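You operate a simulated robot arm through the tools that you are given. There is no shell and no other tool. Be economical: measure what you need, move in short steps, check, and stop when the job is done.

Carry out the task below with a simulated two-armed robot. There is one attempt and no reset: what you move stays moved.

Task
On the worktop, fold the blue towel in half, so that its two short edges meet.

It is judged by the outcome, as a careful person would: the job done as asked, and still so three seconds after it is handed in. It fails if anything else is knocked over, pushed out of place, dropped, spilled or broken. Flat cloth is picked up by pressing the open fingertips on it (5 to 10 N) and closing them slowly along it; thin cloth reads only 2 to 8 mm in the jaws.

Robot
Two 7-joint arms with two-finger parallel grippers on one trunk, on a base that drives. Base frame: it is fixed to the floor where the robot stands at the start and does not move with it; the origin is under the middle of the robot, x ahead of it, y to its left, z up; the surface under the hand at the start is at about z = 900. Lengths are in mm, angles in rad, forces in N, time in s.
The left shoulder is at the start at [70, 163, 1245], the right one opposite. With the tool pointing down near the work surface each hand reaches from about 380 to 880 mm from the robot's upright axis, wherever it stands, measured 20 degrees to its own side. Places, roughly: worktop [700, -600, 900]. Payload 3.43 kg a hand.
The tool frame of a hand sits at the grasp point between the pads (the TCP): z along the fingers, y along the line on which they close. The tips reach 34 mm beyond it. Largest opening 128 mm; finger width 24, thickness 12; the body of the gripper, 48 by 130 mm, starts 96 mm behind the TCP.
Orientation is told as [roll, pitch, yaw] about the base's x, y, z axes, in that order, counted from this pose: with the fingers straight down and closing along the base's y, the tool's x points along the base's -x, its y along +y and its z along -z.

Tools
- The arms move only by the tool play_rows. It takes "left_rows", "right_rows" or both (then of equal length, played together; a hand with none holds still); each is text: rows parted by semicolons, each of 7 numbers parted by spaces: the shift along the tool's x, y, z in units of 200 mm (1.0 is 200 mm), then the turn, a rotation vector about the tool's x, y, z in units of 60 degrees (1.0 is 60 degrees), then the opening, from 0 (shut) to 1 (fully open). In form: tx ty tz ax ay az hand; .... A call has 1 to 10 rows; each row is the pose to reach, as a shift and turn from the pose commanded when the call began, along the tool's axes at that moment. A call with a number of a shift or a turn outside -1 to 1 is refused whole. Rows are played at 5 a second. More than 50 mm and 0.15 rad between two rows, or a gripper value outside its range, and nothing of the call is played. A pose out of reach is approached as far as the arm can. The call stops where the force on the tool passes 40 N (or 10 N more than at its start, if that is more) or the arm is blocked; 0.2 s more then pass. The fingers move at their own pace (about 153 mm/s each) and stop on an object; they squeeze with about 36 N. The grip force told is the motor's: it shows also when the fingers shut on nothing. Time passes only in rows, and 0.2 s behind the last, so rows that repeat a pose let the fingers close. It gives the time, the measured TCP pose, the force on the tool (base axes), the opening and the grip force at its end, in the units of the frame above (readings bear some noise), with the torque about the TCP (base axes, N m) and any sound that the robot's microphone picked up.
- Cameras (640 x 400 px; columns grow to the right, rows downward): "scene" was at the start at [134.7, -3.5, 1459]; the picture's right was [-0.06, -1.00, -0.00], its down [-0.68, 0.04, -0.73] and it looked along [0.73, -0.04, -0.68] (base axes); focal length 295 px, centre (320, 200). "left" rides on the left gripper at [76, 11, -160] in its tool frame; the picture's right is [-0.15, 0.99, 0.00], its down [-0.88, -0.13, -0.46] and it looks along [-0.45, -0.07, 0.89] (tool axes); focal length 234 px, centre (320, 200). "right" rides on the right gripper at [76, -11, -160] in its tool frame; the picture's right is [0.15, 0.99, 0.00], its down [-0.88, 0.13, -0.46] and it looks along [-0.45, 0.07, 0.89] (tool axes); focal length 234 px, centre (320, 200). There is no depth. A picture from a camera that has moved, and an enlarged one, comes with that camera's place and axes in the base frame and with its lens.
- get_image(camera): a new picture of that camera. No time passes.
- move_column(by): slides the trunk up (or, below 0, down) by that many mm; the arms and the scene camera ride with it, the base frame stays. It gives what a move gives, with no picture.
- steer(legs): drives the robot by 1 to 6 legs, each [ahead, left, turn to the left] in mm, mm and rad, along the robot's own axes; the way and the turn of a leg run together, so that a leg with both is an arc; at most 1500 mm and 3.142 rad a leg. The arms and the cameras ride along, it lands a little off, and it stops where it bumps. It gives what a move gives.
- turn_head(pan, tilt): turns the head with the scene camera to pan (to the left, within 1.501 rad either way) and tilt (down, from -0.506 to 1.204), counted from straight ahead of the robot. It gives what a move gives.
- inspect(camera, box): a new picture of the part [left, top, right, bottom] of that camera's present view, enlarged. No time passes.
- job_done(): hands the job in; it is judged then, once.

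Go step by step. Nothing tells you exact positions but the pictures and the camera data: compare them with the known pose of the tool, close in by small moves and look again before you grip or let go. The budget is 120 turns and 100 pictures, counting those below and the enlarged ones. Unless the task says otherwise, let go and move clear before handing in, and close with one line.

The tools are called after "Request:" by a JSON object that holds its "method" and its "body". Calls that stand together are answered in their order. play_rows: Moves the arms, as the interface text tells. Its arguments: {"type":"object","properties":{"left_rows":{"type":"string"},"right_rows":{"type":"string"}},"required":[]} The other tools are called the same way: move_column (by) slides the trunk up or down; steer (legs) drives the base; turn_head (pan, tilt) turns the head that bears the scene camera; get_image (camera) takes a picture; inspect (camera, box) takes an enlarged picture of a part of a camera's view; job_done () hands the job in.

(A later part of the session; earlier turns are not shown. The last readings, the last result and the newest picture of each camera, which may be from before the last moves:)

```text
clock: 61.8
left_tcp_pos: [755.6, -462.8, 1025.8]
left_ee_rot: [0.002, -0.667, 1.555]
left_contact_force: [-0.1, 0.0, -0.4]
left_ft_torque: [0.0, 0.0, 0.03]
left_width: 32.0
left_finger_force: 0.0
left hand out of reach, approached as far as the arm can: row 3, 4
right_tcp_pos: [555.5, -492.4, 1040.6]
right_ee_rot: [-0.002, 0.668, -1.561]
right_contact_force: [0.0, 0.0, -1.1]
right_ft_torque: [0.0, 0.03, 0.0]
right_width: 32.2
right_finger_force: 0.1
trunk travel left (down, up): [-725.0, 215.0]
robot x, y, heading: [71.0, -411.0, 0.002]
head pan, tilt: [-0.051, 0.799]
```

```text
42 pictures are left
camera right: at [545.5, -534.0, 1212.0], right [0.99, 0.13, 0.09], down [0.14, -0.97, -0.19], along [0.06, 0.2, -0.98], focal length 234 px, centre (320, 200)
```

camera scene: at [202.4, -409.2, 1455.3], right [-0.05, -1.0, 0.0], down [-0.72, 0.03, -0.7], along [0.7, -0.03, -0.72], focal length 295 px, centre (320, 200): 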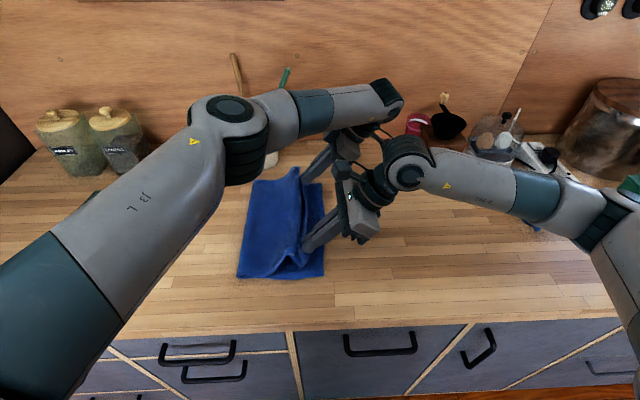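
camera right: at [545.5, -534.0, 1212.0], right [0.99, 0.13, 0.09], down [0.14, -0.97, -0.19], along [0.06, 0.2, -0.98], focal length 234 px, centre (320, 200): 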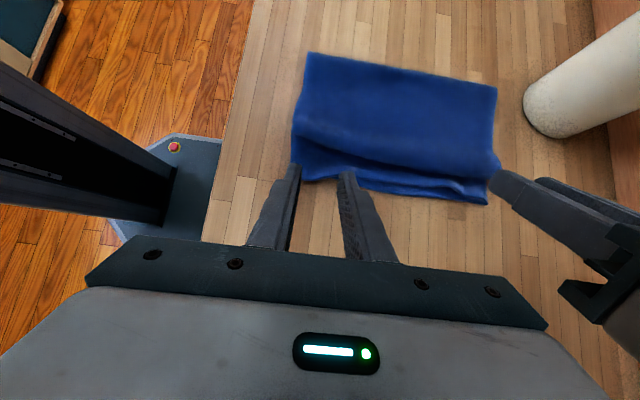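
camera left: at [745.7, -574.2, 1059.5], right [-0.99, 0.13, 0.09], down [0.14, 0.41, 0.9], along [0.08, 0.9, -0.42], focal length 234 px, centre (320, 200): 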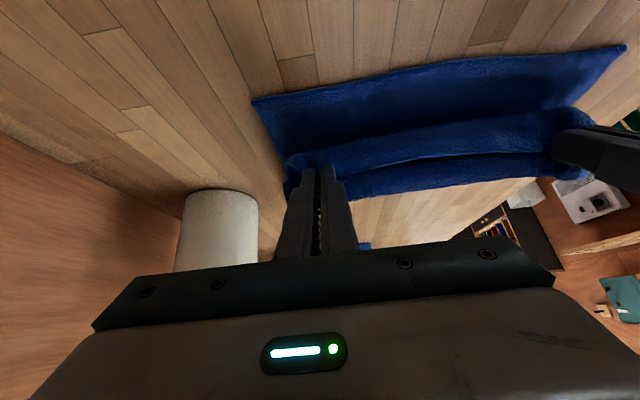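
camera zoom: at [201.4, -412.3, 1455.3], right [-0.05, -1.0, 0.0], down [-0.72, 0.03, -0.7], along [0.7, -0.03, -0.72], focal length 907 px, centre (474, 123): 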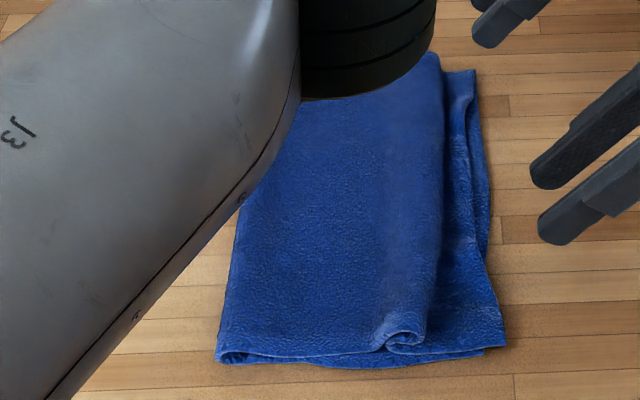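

Request:
{"method": "inspect", "body": {"camera": "right", "box": [270, 40, 520, 220]}}

Request:
{"method": "inspect", "body": {"camera": "left", "box": [200, 20, 640, 260]}}

```text
2.22 times, centred on (395, 130) of right
camera zoom: at [545.5, -534.0, 1212.0], right [0.99, 0.13, 0.09], down [0.14, -0.97, -0.19], along [0.06, 0.2, -0.98], focal length 520 px, centre (153, 356)
```

zoom: 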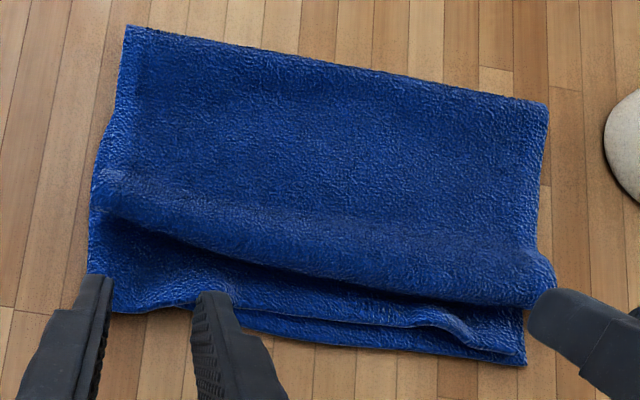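

```text
1.45 times, centred on (420, 140) of left
camera zoom: at [743.0, -621.2, 1103.7], right [-0.99, 0.13, 0.09], down [0.14, 0.41, 0.9], along [0.08, 0.9, -0.42], focal length 341 px, centre (174, 287)
```

zoom: 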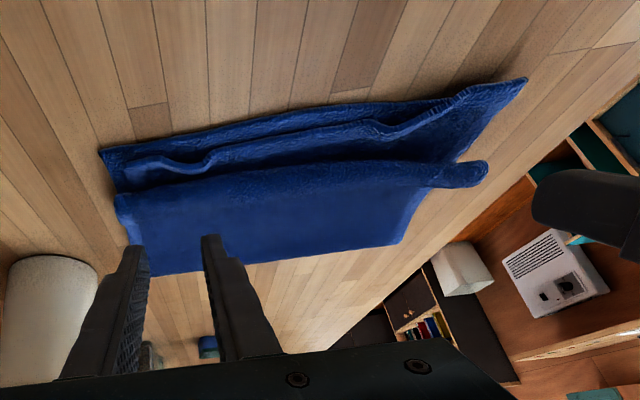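

Good news: the flap did flip. The top edge (y≈−435) now lies on the bottom edge, but the fold is at −250 and there's a slack pleat in between. I'll regrip the top edge from outside, which is the natural orientation, then peel back and roll it low again to remove the slack.

Request:
{"method": "steer", "body": {"legs": [[0, -40, 0]]}}

Request:
{"method": "play_rows", "body": {"left_rows": "0 -0.003 0.092 0 0 0 0.25; 0 -0.006 0.184 0 0 0 0.25; 0 -0.009 0.275 0 0 0 0.25; 0 -0.012 0.367 0 0 0 0.25; 0 -0.015 0.459 0 0 0 0.25; 0 -0.015 0.459 0 0 0 0.25", "right_rows": "0.014 0 0.121 0 0 0 0.25; 0.029 0 0.242 0 0 0 0.25; 0.043 0 0.362 0 0 0 0.25; 0.058 0 0.483 0 0 0 0.25; 0.072 0 0.604 0 0 0 0.25; 0.072 0 0.604 0 0 0 0.25"}}

Request:
{"method": "inspect", "body": {"camera": "right", "box": [240, 20, 560, 260]}}

Request:
{"method": "inspect", "body": {"camera": "left", "box": [200, 40, 640, 280]}}

```text
clock: 62.7
left_tcp_pos: [756.3, -497.7, 1024.7]
left_ee_rot: [0.002, -0.663, 1.557]
left_contact_force: [0.4, 1.0, -0.1]
left_ft_torque: [-0.02, -0.03, 0.02]
left_width: 31.9
left_finger_force: 0.0
right_tcp_pos: [557.0, -529.3, 1040.0]
right_ee_rot: [-0.004, 0.664, -1.56]
right_contact_force: [0.3, 1.0, 0.0]
right_ft_torque: [-0.05, -0.03, 0.04]
right_width: 31.9
right_finger_force: 0.0
trunk travel left (down, up): [-725.0, 215.0]
robot x, y, heading: [71.2, -448.8, 0.007]
head pan, tilt: [-0.051, 0.799]
```

```text
clock: 64.1
left_tcp_pos: [758.9, -443.9, 952.0]
left_ee_rot: [0.004, -0.667, 1.557]
left_contact_force: [0.1, 0.6, 0.1]
left_ft_torque: [0.02, 0.0, -0.01]
left_width: 32.2
left_finger_force: 0.1
right_tcp_pos: [555.4, -446.0, 952.7]
right_ee_rot: [-0.006, 0.668, -1.561]
right_contact_force: [0.1, -0.3, -0.5]
right_ft_torque: [0.02, -0.02, 0.01]
right_width: 31.7
right_finger_force: 0.1
trunk travel left (down, up): [-725.0, 215.0]
robot x, y, heading: [71.3, -447.7, 0.002]
head pan, tilt: [-0.051, 0.799]
```

```text
1.67 times, centred on (400, 140) of right
camera zoom: at [545.5, -486.4, 1125.7], right [0.99, 0.13, 0.09], down [0.14, -0.97, -0.19], along [0.06, 0.2, -0.98], focal length 390 px, centre (187, 300)
```

zoom: 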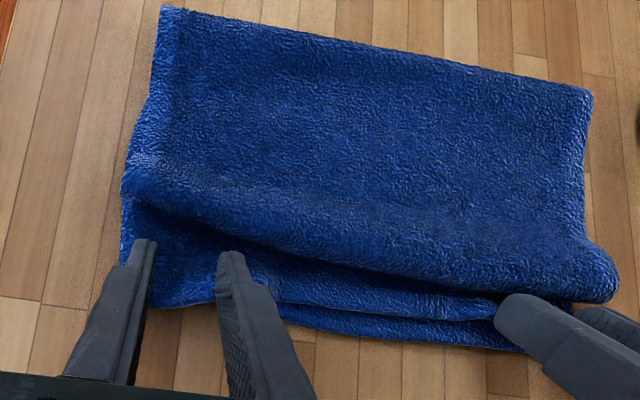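

```text
1.45 times, centred on (420, 160) of left
camera zoom: at [747.6, -602.3, 1030.6], right [-0.99, 0.13, 0.09], down [0.14, 0.41, 0.9], along [0.08, 0.9, -0.42], focal length 341 px, centre (174, 258)
```

zoom: 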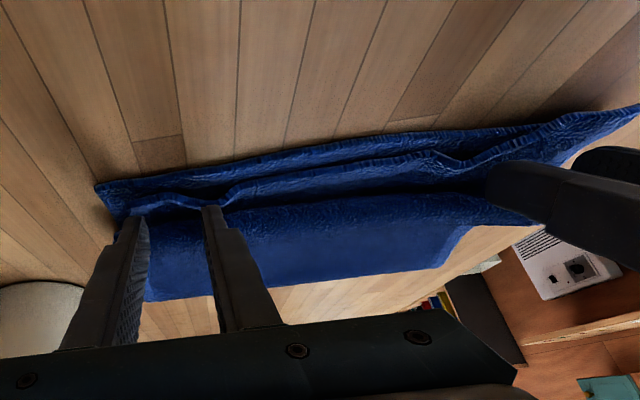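

Request:
{"method": "play_rows", "body": {"left_rows": "-0.02 0 0.05 0 0 0 0.25; -0.025 0 0.06 0 0 0 0.25; -0.025 0 0.06 0 0 0 0.25", "right_rows": "0.02 0 0.05 0 0 0 0.25; 0.025 0 0.06 0 0 0 0.25; 0.025 0 0.06 0 0 0 0.25"}}

Request:
{"method": "inspect", "body": {"camera": "left", "box": [200, 40, 640, 280]}}

```text
clock: 64.9
left_tcp_pos: [759.5, -433.3, 945.1]
left_ee_rot: [0.001, -0.666, 1.556]
left_contact_force: [-0.3, 0.3, 1.5]
left_ft_torque: [0.01, -0.01, -0.03]
left_width: 31.8
left_finger_force: 0.0
right_tcp_pos: [555.2, -434.3, 946.4]
right_ee_rot: [-0.005, 0.668, -1.56]
right_contact_force: [-0.2, -0.2, -0.1]
right_ft_torque: [0.01, 0.01, -0.01]
right_width: 32.1
right_finger_force: 0.0
trunk travel left (down, up): [-725.0, 215.0]
robot x, y, heading: [73.5, -448.5, 0.001]
head pan, tilt: [-0.051, 0.799]
```

```text
1.45 times, centred on (420, 160) of left
camera zoom: at [748.3, -590.4, 1024.3], right [-0.99, 0.13, 0.09], down [0.14, 0.41, 0.9], along [0.08, 0.9, -0.42], focal length 341 px, centre (174, 258)
```

zoom: 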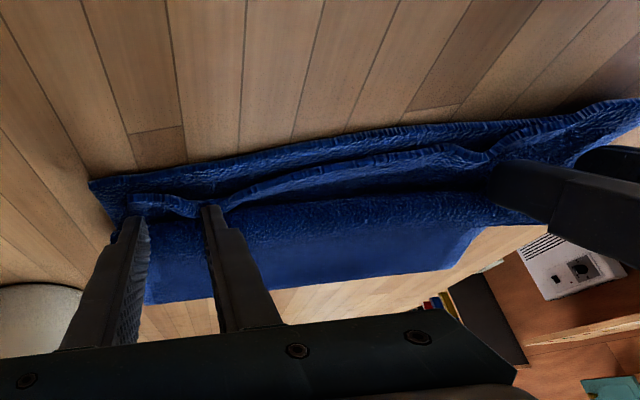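

Request:
{"method": "play_rows", "body": {"left_rows": "0.003 0 0.004 0 0 0 0.25; 0.006 0 0.008 0 0 0 0.25; 0.006 0 0.008 0 0 0 0.25", "right_rows": "-0.006 0 0.008 0 0 0 0.25; -0.0124 0 0.0157 0 0 0 0.25; -0.0124 0 0.0157 0 0 0 0.25"}}

```text
clock: 65.7
left_tcp_pos: [760.8, -432.3, 943.1]
left_ee_rot: [0.002, -0.665, 1.557]
left_contact_force: [0.1, -0.2, 0.2]
left_ft_torque: [0.04, 0.03, 0.02]
left_width: 32.0
left_finger_force: 0.0
right_tcp_pos: [554.4, -433.4, 942.5]
right_ee_rot: [-0.005, 0.668, -1.561]
right_contact_force: [1.1, -0.1, 0.5]
right_ft_torque: [0.02, 0.01, 0.02]
right_width: 31.6
right_finger_force: 0.2
trunk travel left (down, up): [-725.0, 215.0]
robot x, y, heading: [69.6, -450.0, 0.007]
head pan, tilt: [-0.051, 0.799]
```

Request:
{"method": "play_rows", "body": {"left_rows": "0.005 0 0.007 0 0 0 0.25; 0.0093 0 0.0118 0 0 0 0.25; 0.0093 0 0.0118 0 0 0 0.25", "right_rows": "-0.005 0 0.007 0 0 0 0.25; -0.0093 0 0.0118 0 0 0 0.25; -0.0093 0 0.0118 0 0 0 0.25"}}

```text
clock: 66.5
left_tcp_pos: [760.4, -432.0, 941.0]
left_ee_rot: [0.001, -0.665, 1.559]
left_contact_force: [-0.5, -1.4, 2.2]
left_ft_torque: [0.02, 0.0, -0.02]
left_width: 31.9
left_finger_force: 0.1
right_tcp_pos: [554.5, -434.5, 940.2]
right_ee_rot: [-0.004, 0.669, -1.561]
right_contact_force: [0.4, -0.2, 4.0]
right_ft_torque: [0.03, -0.03, -0.04]
right_width: 32.1
right_finger_force: 0.0
trunk travel left (down, up): [-725.0, 215.0]
robot x, y, heading: [71.6, -450.8, 0.006]
head pan, tilt: [-0.051, 0.799]
```

Light contact (2–4 N). I'll close slowly, lift a little and check that only the top layer comes.

Request:
{"method": "play_rows", "body": {"left_rows": "0.0025 0 0.003 0 0 0 0.25; 0.0025 0 0.003 0 0 0 0.22; 0.0025 0 0.003 0 0 0 0.19; 0.0025 0 0.003 0 0 0 0.16; 0.0025 0 0.003 0 0 0 0.13; 0.0025 0 0.003 0 0 0 0.1; 0.0025 0 0.003 0 0 0 0.07; 0.0025 0 0.003 0 0 0 0.04; 0.0025 0 0.003 0 0 0 0.0; 0.0025 0 0.003 0 0 0 0", "right_rows": "0 0 0 0 0 0 0.25; 0 0 0 0 0 0 0.22; 0 0 0 0 0 0 0.19; 0 0 0 0 0 0 0.16; 0 0 0 0 0 0 0.13; 0 0 0 0 0 0 0.1; 0 0 0 0 0 0 0.07; 0 0 0 0 0 0 0.04; 0 0 0 0 0 0 0; 0 0 0 0 0 0 0"}}

Request:
{"method": "play_rows", "body": {"left_rows": "-0.05 0.01 -0.06 0 0 0 0; -0.1 0.02 -0.12 0 0 0 0; -0.15 0.02 -0.18 0 0 0 0; -0.2 0.02 -0.24 0 0 0 0", "right_rows": "0.05 0.01 -0.06 0 0 0 0; 0.1 0.02 -0.12 0 0 0 0; 0.15 0.02 -0.18 0 0 0 0; 0.2 0.02 -0.24 0 0 0 0"}}

Request:
{"method": "inspect", "body": {"camera": "right", "box": [200, 20, 600, 280]}}

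Request:
{"method": "inspect", "body": {"camera": "left", "box": [200, 20, 640, 280]}}

```text
clock: 68.7
left_tcp_pos: [760.4, -433.8, 941.3]
left_ee_rot: [0.003, -0.668, 1.556]
left_contact_force: [-1.5, -0.3, 2.4]
left_ft_torque: [0.02, 0.03, 0.01]
left_width: 2.5
left_finger_force: 35.7
right_tcp_pos: [555.4, -434.7, 938.4]
right_ee_rot: [-0.002, 0.668, -1.56]
right_contact_force: [1.3, -0.6, 2.2]
right_ft_torque: [0.04, 0.0, -0.03]
right_width: 5.4
right_finger_force: 36.1
trunk travel left (down, up): [-725.0, 215.0]
robot x, y, heading: [71.0, -446.6, 0.011]
head pan, tilt: [-0.051, 0.799]
```

```text
clock: 69.7
left_tcp_pos: [755.9, -429.4, 1002.7]
left_ee_rot: [0.003, -0.665, 1.557]
left_contact_force: [0.2, -0.3, 0.6]
left_ft_torque: [0.0, -0.04, -0.02]
left_width: 2.3
left_finger_force: 35.6
right_tcp_pos: [559.1, -431.4, 1002.6]
right_ee_rot: [-0.004, 0.668, -1.561]
right_contact_force: [1.2, -0.2, -0.4]
right_ft_torque: [0.01, -0.02, -0.02]
right_width: 5.3
right_finger_force: 35.7
trunk travel left (down, up): [-725.0, 215.0]
robot x, y, heading: [70.7, -450.5, 0.003]
head pan, tilt: [-0.051, 0.799]
```

```text
1.54 times, centred on (400, 150) of right
camera zoom: at [549.1, -472.0, 1175.2], right [0.99, 0.13, 0.09], down [0.14, -0.97, -0.19], along [0.06, 0.2, -0.98], focal length 360 px, centre (197, 277)
```

zoom: 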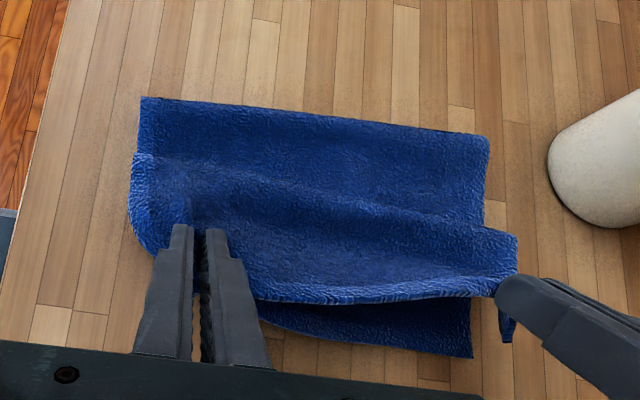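

```text
1.45 times, centred on (420, 150) of left
camera zoom: at [744.1, -588.4, 1081.4], right [-0.99, 0.13, 0.09], down [0.14, 0.41, 0.9], along [0.08, 0.9, -0.42], focal length 341 px, centre (174, 273)
```

zoom: 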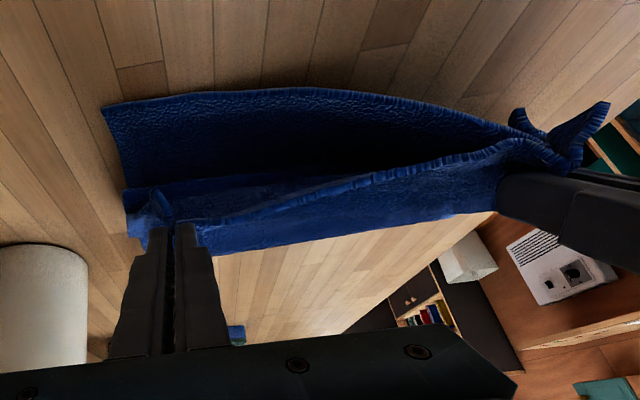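

The left hand holds only the top layer, but the right hand also caught the bottom corner. I'll lower the right hand and loosen it slightly so the inner (bottom) layer slips out, then check.

Request:
{"method": "play_rows", "body": {"right_rows": "-0.045 0 0.055 0 0 0 0; -0.09 0 0.11 0 0 0 0; -0.13 0 0.165 0 0 0 0; -0.165 0 0.208 0 0 0 0; -0.165 0 0.208 0 0 0 0.055; -0.165 0 0.208 0 0 0 0.065; -0.12 0 0.15 0 0 0 0.065; -0.07 0 0.09 0 0 0 0.065; -0.07 0 0.09 0 0 0 0.0; -0.07 0 0.09 0 0 0 0.0"}}

Request:
{"method": "inspect", "body": {"camera": "left", "box": [200, 20, 640, 280]}}

```text
clock: 71.9
left_tcp_pos: [755.6, -430.3, 1002.7]
left_ee_rot: [0.001, -0.666, 1.557]
left_contact_force: [-0.6, -0.5, 0.0]
left_ft_torque: [0.0, -0.01, -0.02]
left_width: 2.7
left_finger_force: 36.0
right_tcp_pos: [559.0, -431.7, 978.9]
right_ee_rot: [-0.005, 0.67, -1.56]
right_contact_force: [1.0, 0.9, -0.1]
right_ft_torque: [-0.03, 0.01, -0.01]
right_width: 5.2
right_finger_force: 35.6
trunk travel left (down, up): [-725.0, 215.0]
robot x, y, heading: [66.3, -451.0, 0.009]
head pan, tilt: [-0.051, 0.799]
```

```text
1.45 times, centred on (420, 150) of left
camera zoom: at [744.5, -588.6, 1080.8], right [-0.99, 0.13, 0.09], down [0.14, 0.41, 0.9], along [0.08, 0.9, -0.42], focal length 341 px, centre (174, 273)
```

zoom: 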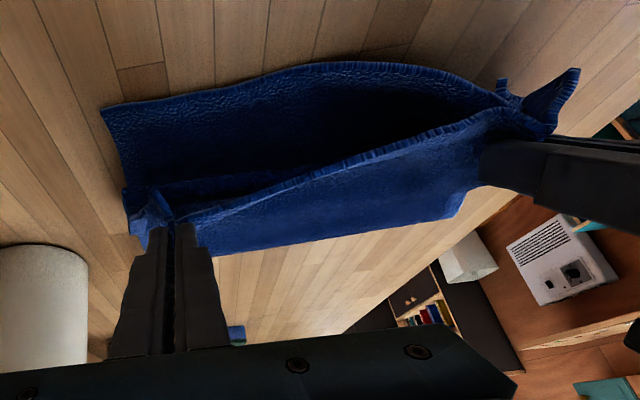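

It still holds both layers. I'll release the right hand, then use the left hand to pull the top edge outward so its near corner lies clear of the bottom layer, and regrip it there.

Request:
{"method": "play_rows", "body": {"right_rows": "-0.054 0 0.069 0 0 0 0; -0.108 0 0.1375 0 0 0 0; -0.108 0 0.1375 0 0 0 0.15; -0.108 0 0.1375 0 0 0 0.3; -0.108 0 0.0 0 0 0 0.3; -0.108 0 -0.15 0 0 0 0.3; -0.108 0 -0.3 0 0 0 0.3; -0.108 0 -0.45 0 0 0 0.3"}}

Request:
{"method": "steer", "body": {"legs": [[0, -60, 0]]}}

Request:
{"method": "inspect", "body": {"camera": "right", "box": [200, 20, 600, 280]}}

Request:
{"method": "get_image", "body": {"camera": "left"}}

```text
clock: 73.7
left_tcp_pos: [754.9, -431.2, 1001.6]
left_ee_rot: [0.003, -0.667, 1.558]
left_contact_force: [-1.5, 0.4, -0.5]
left_ft_torque: [0.03, 0.0, 0.0]
left_width: 2.6
left_finger_force: 35.9
right_tcp_pos: [560.0, -506.7, 1036.8]
right_ee_rot: [-0.006, 0.669, -1.562]
right_contact_force: [0.2, -0.1, -0.2]
right_ft_torque: [0.01, 0.01, -0.01]
right_width: 38.3
right_finger_force: 0.0
trunk travel left (down, up): [-725.0, 215.0]
robot x, y, heading: [68.0, -449.6, 0.005]
head pan, tilt: [-0.051, 0.799]
```

```text
clock: 74.6
left_tcp_pos: [756.3, -488.8, 1002.6]
left_ee_rot: [0.0, -0.665, 1.561]
left_contact_force: [-0.1, 0.3, -0.9]
left_ft_torque: [-0.01, 0.02, -0.02]
left_width: 2.5
left_finger_force: 36.2
right_tcp_pos: [560.2, -562.8, 1036.2]
right_ee_rot: [-0.005, 0.668, -1.561]
right_contact_force: [-0.4, 0.3, 0.1]
right_ft_torque: [-0.03, -0.02, -0.02]
right_width: 38.3
right_finger_force: 0.1
trunk travel left (down, up): [-725.0, 215.0]
robot x, y, heading: [69.9, -505.9, 0.008]
head pan, tilt: [-0.051, 0.799]
```

```text
1.54 times, centred on (400, 150) of right
camera zoom: at [550.7, -604.0, 1209.3], right [0.99, 0.13, 0.09], down [0.14, -0.97, -0.19], along [0.06, 0.2, -0.98], focal length 360 px, centre (197, 277)
```

zoom: 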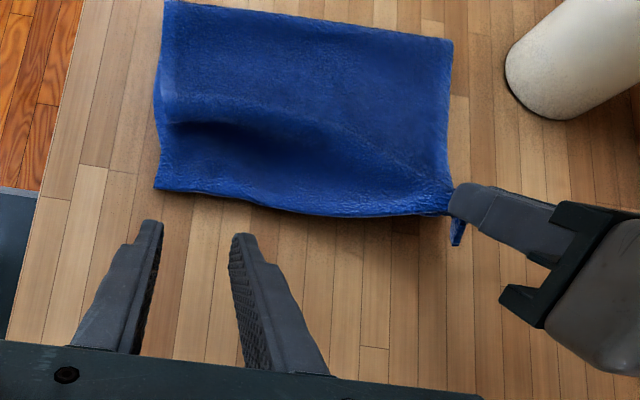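

```text
32 pictures are left
camera left: at [745.0, -646.4, 1081.0], right [-0.99, 0.13, 0.09], down [0.14, 0.41, 0.9], along [0.08, 0.9, -0.42], focal length 234 px, centre (320, 200)
```

left: 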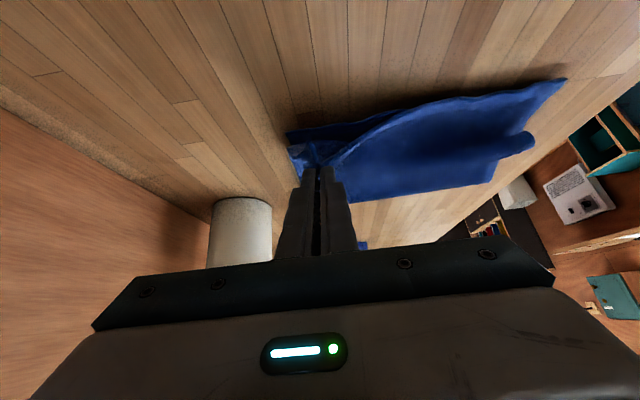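

Request:
{"method": "steer", "body": {"legs": [[0, -50, 0]]}}

Request:
{"method": "inspect", "body": {"camera": "right", "box": [200, 0, 600, 260]}}

```text
clock: 75.6
left_tcp_pos: [756.5, -535.6, 1002.9]
left_ee_rot: [0.002, -0.663, 1.56]
left_contact_force: [-0.1, -1.0, 0.6]
left_ft_torque: [-0.03, -0.01, -0.04]
left_width: 2.6
left_finger_force: 36.4
right_tcp_pos: [560.9, -610.2, 1036.4]
right_ee_rot: [-0.005, 0.666, -1.558]
right_contact_force: [0.6, 0.3, -0.3]
right_ft_torque: [-0.02, -0.01, 0.0]
right_width: 38.3
right_finger_force: 0.1
trunk travel left (down, up): [-725.0, 215.0]
robot x, y, heading: [66.8, -556.1, 0.008]
head pan, tilt: [-0.051, 0.799]
```

```text
1.54 times, centred on (400, 130) of right
camera zoom: at [550.9, -650.6, 1209.6], right [0.99, 0.13, 0.09], down [0.14, -0.97, -0.19], along [0.06, 0.2, -0.98], focal length 360 px, centre (197, 308)
```

zoom: 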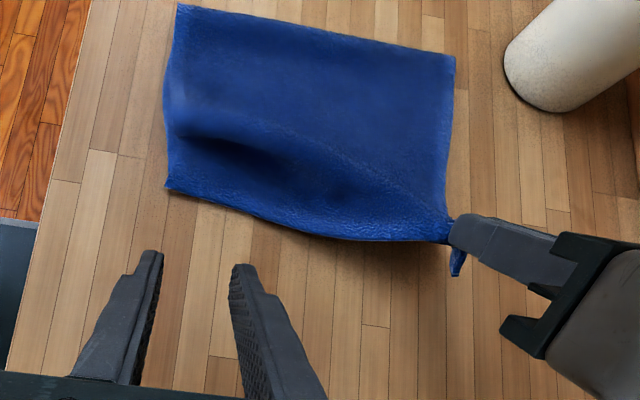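

Request:
{"method": "play_rows", "body": {"right_rows": "0.03 0 0.117 0 0 0 0.25; 0.066 0 0.233 0 0 0 0.25; 0.099 0 0.35 0 0 0 0.25; 0.132 0 0.467 0 0 0 0.25; 0.165 0 0.583 0 0 0 0.25; 0.198 0 0.7 0 0 0 0.25; 0.198 0 0.7 0 0 0 0.25"}}

Request:
{"method": "inspect", "body": {"camera": "right", "box": [240, 40, 560, 260]}}

Request:
{"method": "inspect", "body": {"camera": "left", "box": [240, 40, 640, 260]}}

```text
clock: 77.2
left_tcp_pos: [757.5, -536.1, 1002.8]
left_ee_rot: [0.002, -0.667, 1.561]
left_contact_force: [0.1, -0.8, 0.0]
left_ft_torque: [-0.01, 0.02, 0.03]
left_width: 2.6
left_finger_force: 35.5
right_tcp_pos: [559.9, -494.4, 952.3]
right_ee_rot: [-0.004, 0.668, -1.559]
right_contact_force: [-0.1, 0.0, 0.0]
right_ft_torque: [-0.05, 0.03, -0.04]
right_width: 32.0
right_finger_force: 0.1
trunk travel left (down, up): [-725.0, 215.0]
robot x, y, heading: [69.3, -559.1, 0.006]
head pan, tilt: [-0.051, 0.799]
```

```text
1.82 times, centred on (400, 150) of right
camera zoom: at [549.1, -535.2, 1124.6], right [0.99, 0.13, 0.09], down [0.14, -0.97, -0.19], along [0.06, 0.2, -0.98], focal length 426 px, centre (174, 291)
```

zoom: 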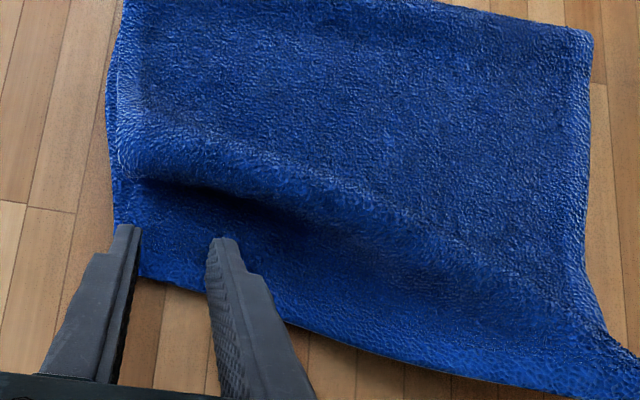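

```text
1.60 times, centred on (440, 150) of left
camera zoom: at [745.7, -695.5, 1080.8], right [-0.99, 0.12, 0.09], down [0.14, 0.41, 0.9], along [0.08, 0.9, -0.42], focal length 375 px, centre (128, 280)
```

zoom: 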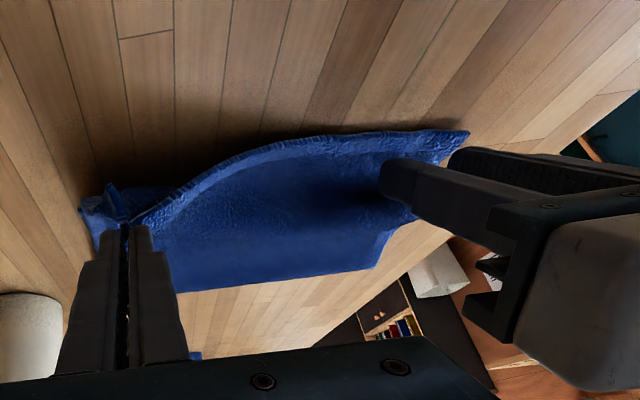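

Request:
{"method": "play_rows", "body": {"right_rows": "0 0.11 0 0 0 0 0.25; -0.02 0.11 0.025 0 0 0 0.25; -0.037 0.11 0.047 0 0 0 0.25; -0.037 0.11 0.047 0 0 0 0.25"}}

```text
clock: 78.2
left_tcp_pos: [757.0, -538.3, 1001.8]
left_ee_rot: [0.003, -0.667, 1.561]
left_contact_force: [0.4, -0.9, -0.4]
left_ft_torque: [0.02, 0.0, 0.0]
left_width: 2.7
left_finger_force: 35.8
right_tcp_pos: [580.5, -494.0, 939.8]
right_ee_rot: [-0.004, 0.668, -1.559]
right_contact_force: [0.0, 0.1, 0.7]
right_ft_torque: [0.01, 0.0, -0.01]
right_width: 31.9
right_finger_force: 0.1
trunk travel left (down, up): [-725.0, 215.0]
robot x, y, heading: [70.7, -556.2, 0.006]
head pan, tilt: [-0.051, 0.799]
```

Request:
{"method": "play_rows", "body": {"right_rows": "-0.004 0 0.005 0 0 0 0.25; -0.008 0 0.01 0 0 0 0.25; -0.008 0 0.01 0 0 0 0.25"}}

```text
clock: 79.0
left_tcp_pos: [758.6, -536.5, 1002.2]
left_ee_rot: [0.002, -0.668, 1.56]
left_contact_force: [0.2, 0.5, -1.3]
left_ft_torque: [0.01, -0.04, 0.01]
left_width: 2.9
left_finger_force: 36.3
right_tcp_pos: [580.6, -493.2, 937.6]
right_ee_rot: [-0.004, 0.67, -1.556]
right_contact_force: [0.2, 0.7, 4.0]
right_ft_torque: [0.03, -0.03, 0.03]
right_width: 32.1
right_finger_force: 0.0
trunk travel left (down, up): [-725.0, 215.0]
robot x, y, heading: [71.2, -554.9, 0.009]
head pan, tilt: [-0.051, 0.799]
```

The contact height suggests a single layer on bare table. I'll close and lift to check.

Request:
{"method": "play_rows", "body": {"right_rows": "-0.003 0 0.004 0 0 0 0.22; -0.003 0 0.004 0 0 0 0.19; -0.003 0 0.004 0 0 0 0.16; -0.003 0 0.004 0 0 0 0.13; -0.003 0 0.004 0 0 0 0.1; -0.003 0 0.004 0 0 0 0.07; -0.003 0 0.004 0 0 0 0.04; -0.003 0 0.004 0 0 0 0.0; -0.003 0 0.004 0 0 0 0.0; -0.003 0 0.004 0 0 0 0"}}

Request:
{"method": "play_rows", "body": {"right_rows": "0.05 0 -0.06 0 0 0 0; 0.1 0 -0.12 0 0 0 0; 0.15 0 -0.18 0 0 0 0; 0.2 0 -0.24 0 0 0 0"}}

Request:
{"method": "inspect", "body": {"camera": "right", "box": [240, 0, 600, 260]}}

Request:
{"method": "inspect", "body": {"camera": "left", "box": [240, 20, 640, 260]}}

```text
clock: 81.2
left_tcp_pos: [755.6, -536.6, 1002.5]
left_ee_rot: [0.0, -0.666, 1.559]
left_contact_force: [-2.7, 0.6, -1.1]
left_ft_torque: [0.0, 0.07, 0.06]
left_width: 2.4
left_finger_force: 36.0
right_tcp_pos: [579.7, -496.1, 936.0]
right_ee_rot: [-0.004, 0.671, -1.557]
right_contact_force: [3.3, -0.6, 10.5]
right_ft_torque: [0.1, -0.09, -0.04]
right_width: 2.9
right_finger_force: 35.4
trunk travel left (down, up): [-725.0, 215.0]
robot x, y, heading: [68.8, -555.6, 0.01]
head pan, tilt: [-0.051, 0.799]
```

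```text
clock: 82.2
left_tcp_pos: [757.4, -535.5, 1002.0]
left_ee_rot: [0.0, -0.666, 1.56]
left_contact_force: [0.6, -0.3, 0.9]
left_ft_torque: [0.01, -0.02, -0.04]
left_width: 2.7
left_finger_force: 36.1
right_tcp_pos: [581.0, -492.9, 997.6]
right_ee_rot: [-0.007, 0.668, -1.559]
right_contact_force: [0.0, 0.2, -0.7]
right_ft_torque: [-0.02, 0.02, -0.01]
right_width: 3.0
right_finger_force: 35.5
trunk travel left (down, up): [-725.0, 215.0]
robot x, y, heading: [70.0, -554.0, 0.008]
head pan, tilt: [-0.051, 0.799]
```

```text
1.54 times, centred on (420, 130) of right
camera zoom: at [571.1, -534.1, 1170.6], right [0.99, 0.13, 0.09], down [0.14, -0.97, -0.19], along [0.06, 0.2, -0.98], focal length 360 px, centre (166, 308)
```

zoom: 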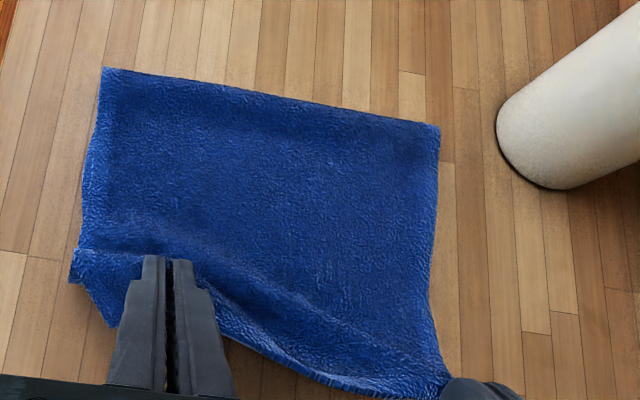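

```text
1.60 times, centred on (440, 140) of left
camera zoom: at [745.8, -695.0, 1080.9], right [-0.99, 0.12, 0.09], down [0.13, 0.41, 0.9], along [0.08, 0.9, -0.42], focal length 375 px, centre (128, 296)
```

zoom: 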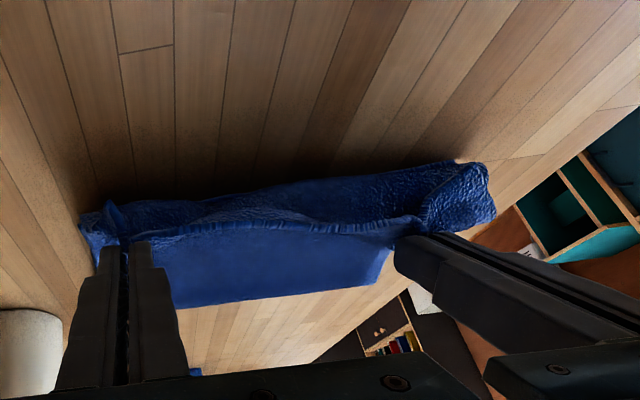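

Both hands now hold only the top layer. I'll align them in y, lift slightly and carry the edge back to the left to take out the slack.

Request:
{"method": "play_rows", "body": {"left_rows": "-0.06 0 0.01 0 0 0 0; -0.123 0 0.018 0 0 0 0; -0.185 0 0.027 0 0 0 0; -0.246 0 0.035 0 0 0 0", "right_rows": "0.022 0 -0.028 0 0 0 0; 0.043 0 -0.055 0 0 0 0; 0.065 0 -0.083 0 0 0 0; 0.0865 0 -0.11 0 0 0 0"}}

Request:
{"method": "steer", "body": {"legs": [[0, 375, 0]]}}

Request:
{"method": "get_image", "body": {"camera": "scene"}}

```text
clock: 83.2
left_tcp_pos: [758.1, -493.2, 1028.1]
left_ee_rot: [0.002, -0.666, 1.561]
left_contact_force: [-0.5, -0.1, 0.1]
left_ft_torque: [-0.01, -0.01, -0.02]
left_width: 2.9
left_finger_force: 35.8
right_tcp_pos: [580.6, -491.7, 1026.4]
right_ee_rot: [-0.003, 0.667, -1.559]
right_contact_force: [0.0, -0.5, -0.6]
right_ft_torque: [-0.02, 0.03, -0.02]
right_width: 2.7
right_finger_force: 36.2
trunk travel left (down, up): [-725.0, 215.0]
robot x, y, heading: [71.3, -555.1, 0.009]
head pan, tilt: [-0.051, 0.799]
```

```text
clock: 85.5
left_tcp_pos: [753.0, -116.4, 1026.9]
left_ee_rot: [0.003, -0.666, 1.561]
left_contact_force: [-0.1, -0.3, 0.2]
left_ft_torque: [0.02, -0.01, -0.02]
left_width: 2.7
left_finger_force: 35.8
right_tcp_pos: [577.3, -113.9, 1025.1]
right_ee_rot: [-0.005, 0.667, -1.557]
right_contact_force: [0.0, 0.4, 0.5]
right_ft_torque: [0.0, 0.0, 0.0]
right_width: 2.8
right_finger_force: 36.8
trunk travel left (down, up): [-725.0, 215.0]
robot x, y, heading: [70.8, -179.0, 0.011]
head pan, tilt: [-0.051, 0.799]
```

```text
26 pictures are left
camera scene: at [199.9, -181.4, 1455.2], right [-0.04, -1.0, 0.0], down [-0.72, 0.03, -0.7], along [0.7, -0.03, -0.72], focal length 295 px, centre (320, 200)
```

scene: 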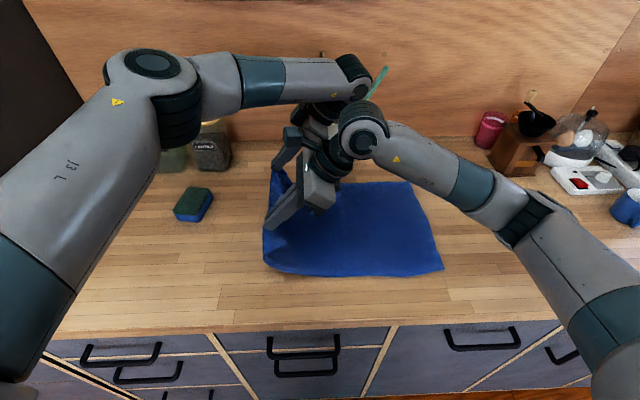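

The bottom edge is straight at y≈−453. I'll go low and roll the top edge over to it.

Request:
{"method": "play_rows", "body": {"left_rows": "0.074 0 0.094 0 0 0 0; 0.148 0 0.189 0 0 0 0; 0.2225 0 0.283 0 0 0 0; 0.2225 0 0.283 0 0 0 0", "right_rows": "-0.074 0 0.094 0 0 0 0; -0.148 0 0.189 0 0 0 0; -0.2225 0 0.283 0 0 0 0; -0.2225 0 0.283 0 0 0 0"}}

Request:
{"method": "steer", "body": {"legs": [[0, -150, 0], [0, -130, 0]]}}

Request:
{"method": "get_image", "body": {"camera": "scene"}}

Request:
{"method": "inspect", "body": {"camera": "right", "box": [240, 0, 600, 260]}}

```text
clock: 86.5
left_tcp_pos: [753.0, -114.5, 956.0]
left_ee_rot: [0.0, -0.668, 1.561]
left_contact_force: [0.1, -0.7, -0.2]
left_ft_torque: [0.02, -0.01, -0.03]
left_width: 2.5
left_finger_force: 35.8
right_tcp_pos: [577.0, -113.6, 953.5]
right_ee_rot: [-0.003, 0.669, -1.556]
right_contact_force: [0.6, -0.1, 1.0]
right_ft_torque: [-0.02, 0.01, -0.02]
right_width: 2.7
right_finger_force: 36.0
trunk travel left (down, up): [-725.0, 215.0]
robot x, y, heading: [65.5, -182.1, 0.01]
head pan, tilt: [-0.051, 0.799]
```

```text
clock: 88.8
left_tcp_pos: [757.7, -394.3, 956.4]
left_ee_rot: [0.003, -0.664, 1.565]
left_contact_force: [0.5, 0.0, 0.5]
left_ft_torque: [0.03, -0.01, 0.02]
left_width: 2.6
left_finger_force: 36.5
right_tcp_pos: [579.3, -394.1, 953.4]
right_ee_rot: [-0.005, 0.67, -1.555]
right_contact_force: [0.9, 0.1, 0.9]
right_ft_torque: [0.0, -0.02, 0.01]
right_width: 2.6
right_finger_force: 36.9
trunk travel left (down, up): [-725.0, 215.0]
robot x, y, heading: [68.7, -456.8, 0.011]
head pan, tilt: [-0.051, 0.799]
```

```text
25 pictures are left
camera scene: at [202.5, -461.0, 1455.3], right [-0.04, -1.0, 0.0], down [-0.72, 0.03, -0.7], along [0.7, -0.03, -0.72], focal length 295 px, centre (320, 200)
```

scene: 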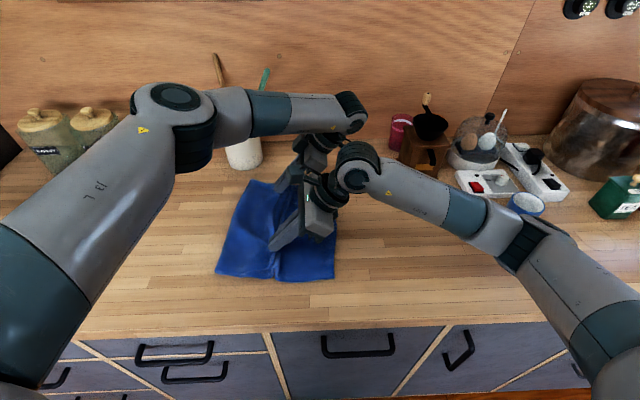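

```text
1.54 times, centred on (420, 130) of right
camera zoom: at [570.4, -434.9, 1126.6], right [0.99, 0.13, 0.09], down [0.15, -0.97, -0.19], along [0.06, 0.2, -0.98], focal length 360 px, centre (166, 308)
```

zoom: 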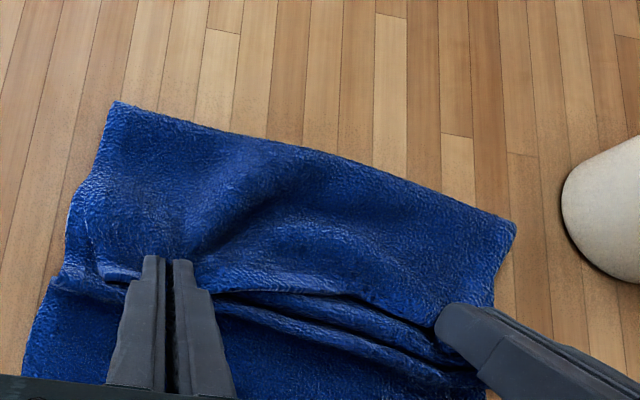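

The fingertips were too low and dragged the bottom layer along. I'll raise, go back to unfold and straighten, then repeat the roll with more clearance.

Request:
{"method": "play_rows", "body": {"left_rows": "-0.05 0 -0.063 0 0 0 0; -0.1 0 -0.126 0 0 0 0; -0.139 0 -0.177 0 0 0 0", "right_rows": "0.05 0 -0.063 0 0 0 0; 0.1 0 -0.126 0 0 0 0; 0.145 0 -0.185 0 0 0 0"}}

Request:
{"method": "steer", "body": {"legs": [[0, 325, 0]]}}

Request:
{"method": "get_image", "body": {"camera": "scene"}}

```text
clock: 89.6
left_tcp_pos: [756.4, -394.3, 1001.5]
left_ee_rot: [0.001, -0.667, 1.562]
left_contact_force: [-0.3, 0.0, -0.5]
left_ft_torque: [-0.02, -0.01, 0.03]
left_width: 2.6
left_finger_force: 36.2
right_tcp_pos: [579.2, -395.3, 1000.8]
right_ee_rot: [-0.004, 0.67, -1.554]
right_contact_force: [-0.7, 0.8, -0.2]
right_ft_torque: [-0.04, 0.03, -0.01]
right_width: 2.8
right_finger_force: 35.7
trunk travel left (down, up): [-725.0, 215.0]
robot x, y, heading: [66.9, -462.6, 0.01]
head pan, tilt: [-0.051, 0.799]
```

```text
clock: 91.8
left_tcp_pos: [752.9, -71.0, 1001.8]
left_ee_rot: [0.003, -0.666, 1.563]
left_contact_force: [-0.1, 0.0, 0.2]
left_ft_torque: [0.03, -0.04, -0.01]
left_width: 2.7
left_finger_force: 36.0
right_tcp_pos: [577.1, -72.2, 1002.0]
right_ee_rot: [-0.005, 0.669, -1.555]
right_contact_force: [-0.5, -1.0, 0.3]
right_ft_torque: [0.04, -0.03, -0.01]
right_width: 2.9
right_finger_force: 36.0
trunk travel left (down, up): [-725.0, 215.0]
robot x, y, heading: [64.9, -139.4, 0.011]
head pan, tilt: [-0.051, 0.799]
```

```text
23 pictures are left
camera scene: at [199.2, -139.1, 1455.2], right [-0.04, -1.0, 0.0], down [-0.72, 0.03, -0.7], along [0.7, -0.03, -0.72], focal length 295 px, centre (320, 200)
```

scene: 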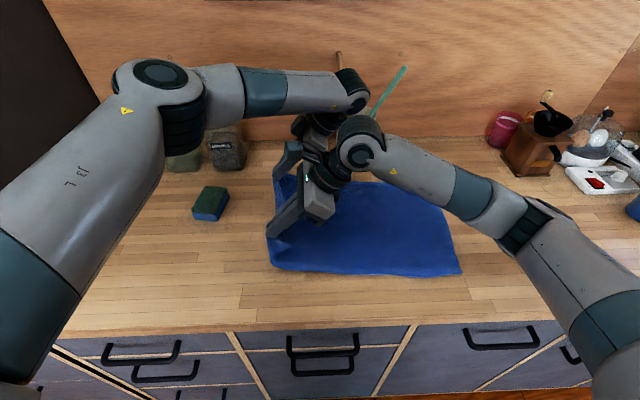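

The towel is now unfolded again but slightly skewed (near corner −451, far about −475). I'll lower the hands and pull it taut to the left to square and flatten it.

Request:
{"method": "play_rows", "body": {"left_rows": "0.05 0 0.066 0 0 0 0; 0.1 0 0.13 0 0 0 0; 0.155 0 0.197 0 0 0 0", "right_rows": "-0.05 0 0.066 0 0 0 0; -0.1 0 0.13 0 0 0 0; -0.155 0 0.197 0 0 0 0"}}

Request:
{"method": "steer", "body": {"legs": [[0, 78, 0]]}}

Request:
{"method": "get_image", "body": {"camera": "scene"}}

```text
clock: 92.6
left_tcp_pos: [754.1, -71.0, 951.5]
left_ee_rot: [0.0, -0.667, 1.563]
left_contact_force: [-0.2, -0.5, -1.4]
left_ft_torque: [0.03, -0.02, 0.0]
left_width: 2.6
left_finger_force: 35.2
right_tcp_pos: [576.7, -71.9, 950.1]
right_ee_rot: [-0.005, 0.67, -1.556]
right_contact_force: [0.2, -0.3, -0.3]
right_ft_torque: [0.01, 0.03, 0.0]
right_width: 2.9
right_finger_force: 35.9
trunk travel left (down, up): [-725.0, 215.0]
robot x, y, heading: [66.3, -137.8, 0.008]
head pan, tilt: [-0.051, 0.799]
```

```text
clock: 93.6
left_tcp_pos: [751.6, 5.2, 951.6]
left_ee_rot: [0.004, -0.666, 1.565]
left_contact_force: [-0.3, -0.3, -1.0]
left_ft_torque: [-0.03, 0.0, -0.03]
left_width: 2.8
left_finger_force: 35.8
right_tcp_pos: [575.8, 5.0, 951.4]
right_ee_rot: [-0.005, 0.668, -1.555]
right_contact_force: [-0.5, 0.7, 0.0]
right_ft_torque: [0.01, 0.0, -0.01]
right_width: 3.0
right_finger_force: 36.4
trunk travel left (down, up): [-725.0, 215.0]
robot x, y, heading: [62.5, -61.3, 0.011]
head pan, tilt: [-0.051, 0.799]
```

```text
22 pictures are left
camera scene: at [198.2, -61.9, 1455.2], right [-0.04, -1.0, 0.0], down [-0.72, 0.03, -0.7], along [0.7, -0.03, -0.72], focal length 295 px, centre (320, 200)
```

scene: 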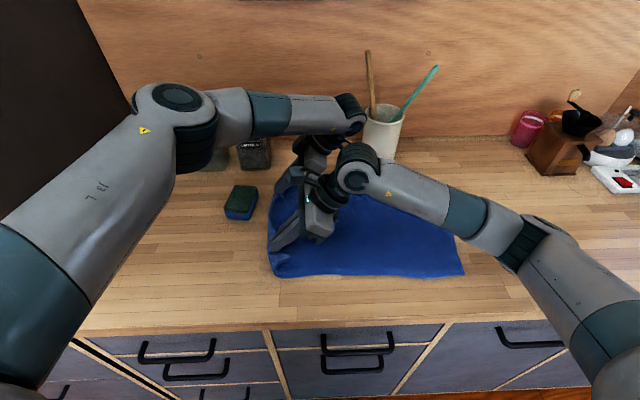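

The near side measures short, so something is tucked there. I'll set the edge down flat here, release, back off and take a clean look.

Request:
{"method": "play_rows", "body": {"left_rows": "0.015 0 0.02 0 0 0 0; 0.034 0 0.043 0 0 0 0; 0.034 0 0.043 0 0 0 0.15; 0.034 0 0.043 0 0 0 0.35; -0.09 0 -0.11 0 0 0 0.35; -0.25 0 -0.3 0 0 0 0.35; -0.4 0 -0.48 0 0 0 0.35; -0.5 0 -0.65 0 0 0 0.35", "right_rows": "-0.015 0 0.02 0 0 0 0; -0.034 0 0.043 0 0 0 0; -0.034 0 0.043 0 0 0 0.15; -0.034 0 0.043 0 0 0 0.35; 0.09 0 -0.11 0 0 0 0.35; 0.25 0 -0.3 0 0 0 0.35; 0.4 0 -0.48 0 0 0 0.35; 0.5 0 -0.65 0 0 0 0.35"}}

Request:
{"method": "get_image", "body": {"camera": "scene"}}

Request:
{"method": "get_image", "body": {"camera": "right"}}

```text
clock: 95.4
left_tcp_pos: [749.6, 3.1, 1116.6]
left_ee_rot: [0.001, -0.667, 1.564]
left_contact_force: [0.1, 0.5, 0.0]
left_ft_torque: [0.01, -0.01, 0.0]
left_width: 44.9
left_finger_force: 0.0
right_tcp_pos: [575.4, 2.4, 1114.9]
right_ee_rot: [-0.003, 0.668, -1.552]
right_contact_force: [-0.5, -0.5, -0.1]
right_ft_torque: [0.01, -0.02, -0.02]
right_width: 44.9
right_finger_force: 0.0
trunk travel left (down, up): [-725.0, 215.0]
robot x, y, heading: [63.6, -60.7, 0.015]
head pan, tilt: [-0.051, 0.799]
```

```text
21 pictures are left
camera scene: at [196.5, -62.7, 1455.3], right [-0.04, -1.0, 0.0], down [-0.72, 0.03, -0.7], along [0.7, -0.03, -0.72], focal length 295 px, centre (320, 200)
```

scene: 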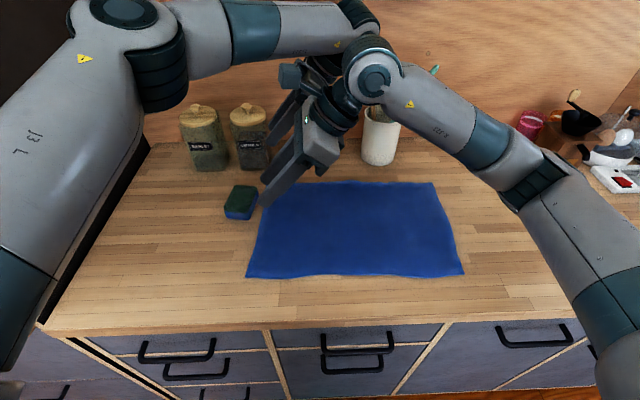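

```text
20 pictures are left
camera right: at [566.0, -38.6, 1287.7], right [0.99, 0.13, 0.09], down [0.15, -0.97, -0.19], along [0.06, 0.2, -0.98], focal length 234 px, centre (320, 200)
```

right: 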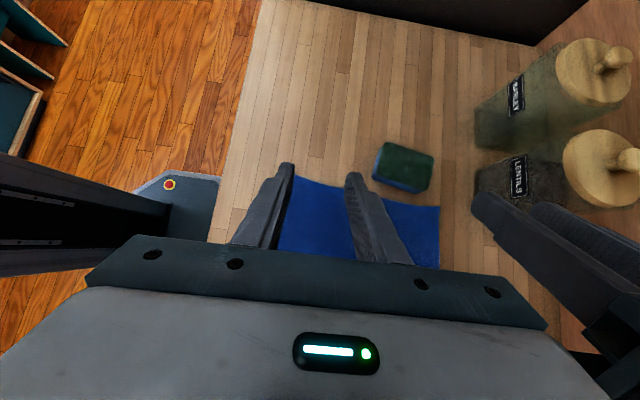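

Pulling taut restored the towel to a clean flat state: left edge from (520, 76) to (802, 60), right edge at about y −379 to −400. I'll restart the fold: grip the left edge with the hands leaning +y, so the later swing turns the edge fully over.

Request:
{"method": "play_rows", "body": {"left_rows": "0.001 -0.01 0.042 0 0.122 0 0.25; 0.002 -0.02 0.083 0 0.244 0 0.25; 0.003 -0.03 0.125 0 0.366 0 0.25; 0.004 -0.04 0.167 0 0.488 0 0.25; 0.005 -0.05 0.208 0 0.61 0 0.25; 0.006 -0.06 0.25 0 0.732 0 0.25; 0.007 -0.07 0.29 0 0.854 0 0.25; 0.0086 -0.08 0.333 0 0.975 0 0.25; 0.0086 -0.08 0.375 0 0.975 0 0.25", "right_rows": "0.004 -0.013 0.046 0 -0.122 0 0.25; 0.009 -0.026 0.092 0 -0.244 0 0.25; 0.013 -0.038 0.137 0 -0.366 0 0.25; 0.017 -0.051 0.183 0 -0.488 0 0.25; 0.021 -0.064 0.229 0 -0.61 0 0.25; 0.026 -0.077 0.275 0 -0.732 0 0.25; 0.03 -0.09 0.32 0 -0.854 0 0.25; 0.034 -0.102 0.366 0 -0.975 0 0.25; 0.0386 -0.115 0.412 0 -0.975 0 0.25"}}

Request:
{"method": "play_rows", "body": {"left_rows": "-0.05 0 0.076 0 0.06 0 0.25; -0.1 0 0.152 0 0.12 0 0.25; -0.15 0 0.228 0 0.18 0 0.25; -0.203 0 0.3035 0 0.236 0 0.25; -0.203 0 0.3035 0 0.236 0 0.25", "right_rows": "0.052 0 0.076 0 -0.06 0 0.25; 0.104 0 0.152 0 -0.12 0 0.25; 0.156 0 0.228 0 -0.18 0 0.25; 0.2075 0 0.302 0 -0.236 0 0.25; 0.2075 0 0.302 0 -0.236 0 0.25"}}

Request:
{"method": "get_image", "body": {"camera": "left"}}

Request:
{"method": "get_image", "body": {"camera": "right"}}

```text
clock: 97.4
left_tcp_pos: [768.4, 47.7, 1054.8]
left_ee_rot: [0.002, 0.355, 1.564]
left_contact_force: [0.7, 0.4, -0.4]
left_ft_torque: [-0.01, 0.02, 0.0]
left_width: 31.8
left_finger_force: 0.0
right_tcp_pos: [552.0, 59.3, 1055.8]
right_ee_rot: [-0.003, -0.354, -1.552]
right_contact_force: [0.3, -0.7, -0.4]
right_ft_torque: [-0.03, 0.01, 0.0]
right_width: 31.9
right_finger_force: 0.0
trunk travel left (down, up): [-725.0, 215.0]
robot x, y, heading: [64.9, -63.0, 0.016]
head pan, tilt: [-0.051, 0.799]
```

```text
clock: 98.6
left_tcp_pos: [767.5, 65.7, 984.0]
left_ee_rot: [0.002, 0.6, 1.563]
left_contact_force: [-0.7, 0.2, 0.4]
left_ft_torque: [0.03, 0.0, -0.01]
left_width: 31.9
left_finger_force: 0.1
right_tcp_pos: [551.9, 77.0, 984.4]
right_ee_rot: [-0.004, -0.598, -1.549]
right_contact_force: [0.2, 0.2, 0.5]
right_ft_torque: [0.01, -0.01, -0.01]
right_width: 31.9
right_finger_force: 0.0
trunk travel left (down, up): [-725.0, 215.0]
robot x, y, heading: [64.1, -58.9, 0.015]
head pan, tilt: [-0.051, 0.799]
```

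```text
19 pictures are left
camera left: at [758.4, 93.3, 1159.0], right [-0.99, 0.13, -0.08], down [0.14, 0.98, -0.12], along [0.07, -0.13, -0.99], focal length 234 px, centre (320, 200)
```

left: 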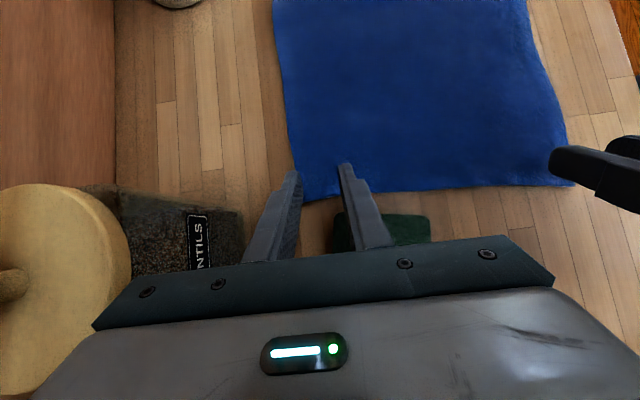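

```text
18 pictures are left
camera right: at [537.7, 227.8, 1074.1], right [0.99, 0.14, -0.09], down [0.14, -0.47, 0.87], along [0.08, -0.87, -0.48], focal length 234 px, centre (320, 200)
```

right: 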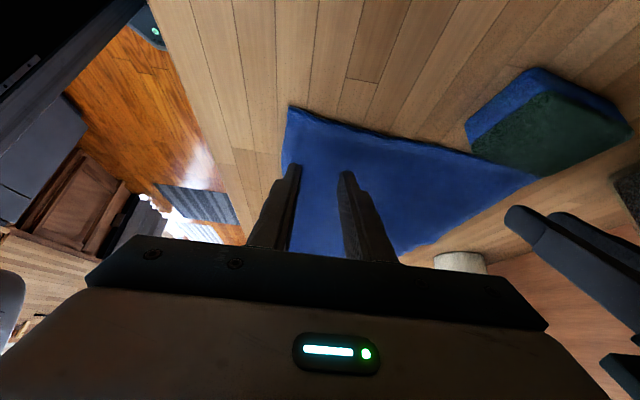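

The fingertips are 5–10 mm inside the edge, which is good. I'm lowering to contact.

Request:
{"method": "play_rows", "body": {"left_rows": "-0.033 0 0.058 0 0 0 0.25; -0.067 0 0.116 0 0 0 0.25; -0.1005 0 0.1735 0 0 0 0.25; -0.109 0 0.186 0 0 0 0.25; -0.109 0 0.186 0 0 0 0.25", "right_rows": "0.042 0 0.052 0 0 0 0.25; 0.084 0 0.104 0 0 0 0.25; 0.1255 0 0.1565 0 0 0 0.25; 0.134 0 0.169 0 0 0 0.25; 0.134 0 0.169 0 0 0 0.25"}}

```text
clock: 99.8
left_tcp_pos: [768.3, 63.1, 941.0]
left_ee_rot: [0.001, 0.602, 1.565]
left_contact_force: [0.3, -0.6, 0.3]
left_ft_torque: [-0.03, 0.01, 0.01]
left_width: 31.9
left_finger_force: 0.1
right_tcp_pos: [551.2, 82.0, 940.4]
right_ee_rot: [-0.006, -0.6, -1.547]
right_contact_force: [-0.4, -0.4, -0.7]
right_ft_torque: [-0.02, 0.0, 0.05]
right_width: 32.0
right_finger_force: 0.0
trunk travel left (down, up): [-725.0, 215.0]
robot x, y, heading: [68.9, -61.7, 0.012]
head pan, tilt: [-0.051, 0.799]
```

Request:
{"method": "play_rows", "body": {"left_rows": "-0.005 0 0.007 0 0 0 0.25; -0.0113 0 0.0165 0 0 0 0.25; -0.0113 0 0.0165 0 0 0 0.25", "right_rows": "0.005 0 0.007 0 0 0 0.25; 0.0113 0 0.0165 0 0 0 0.25; 0.0113 0 0.0165 0 0 0 0.25"}}

```text
clock: 100.6
left_tcp_pos: [768.1, 63.5, 938.1]
left_ee_rot: [0.0, 0.602, 1.563]
left_contact_force: [-0.1, -0.2, 2.0]
left_ft_torque: [-0.05, 0.01, 0.01]
left_width: 32.1
left_finger_force: 0.0
right_tcp_pos: [550.5, 81.4, 938.1]
right_ee_rot: [-0.003, -0.6, -1.55]
right_contact_force: [0.4, 0.0, 7.1]
right_ft_torque: [-0.04, -0.02, -0.02]
right_width: 32.2
right_finger_force: 0.1
trunk travel left (down, up): [-725.0, 215.0]
robot x, y, heading: [64.0, -61.6, 0.011]
head pan, tilt: [-0.051, 0.799]
```

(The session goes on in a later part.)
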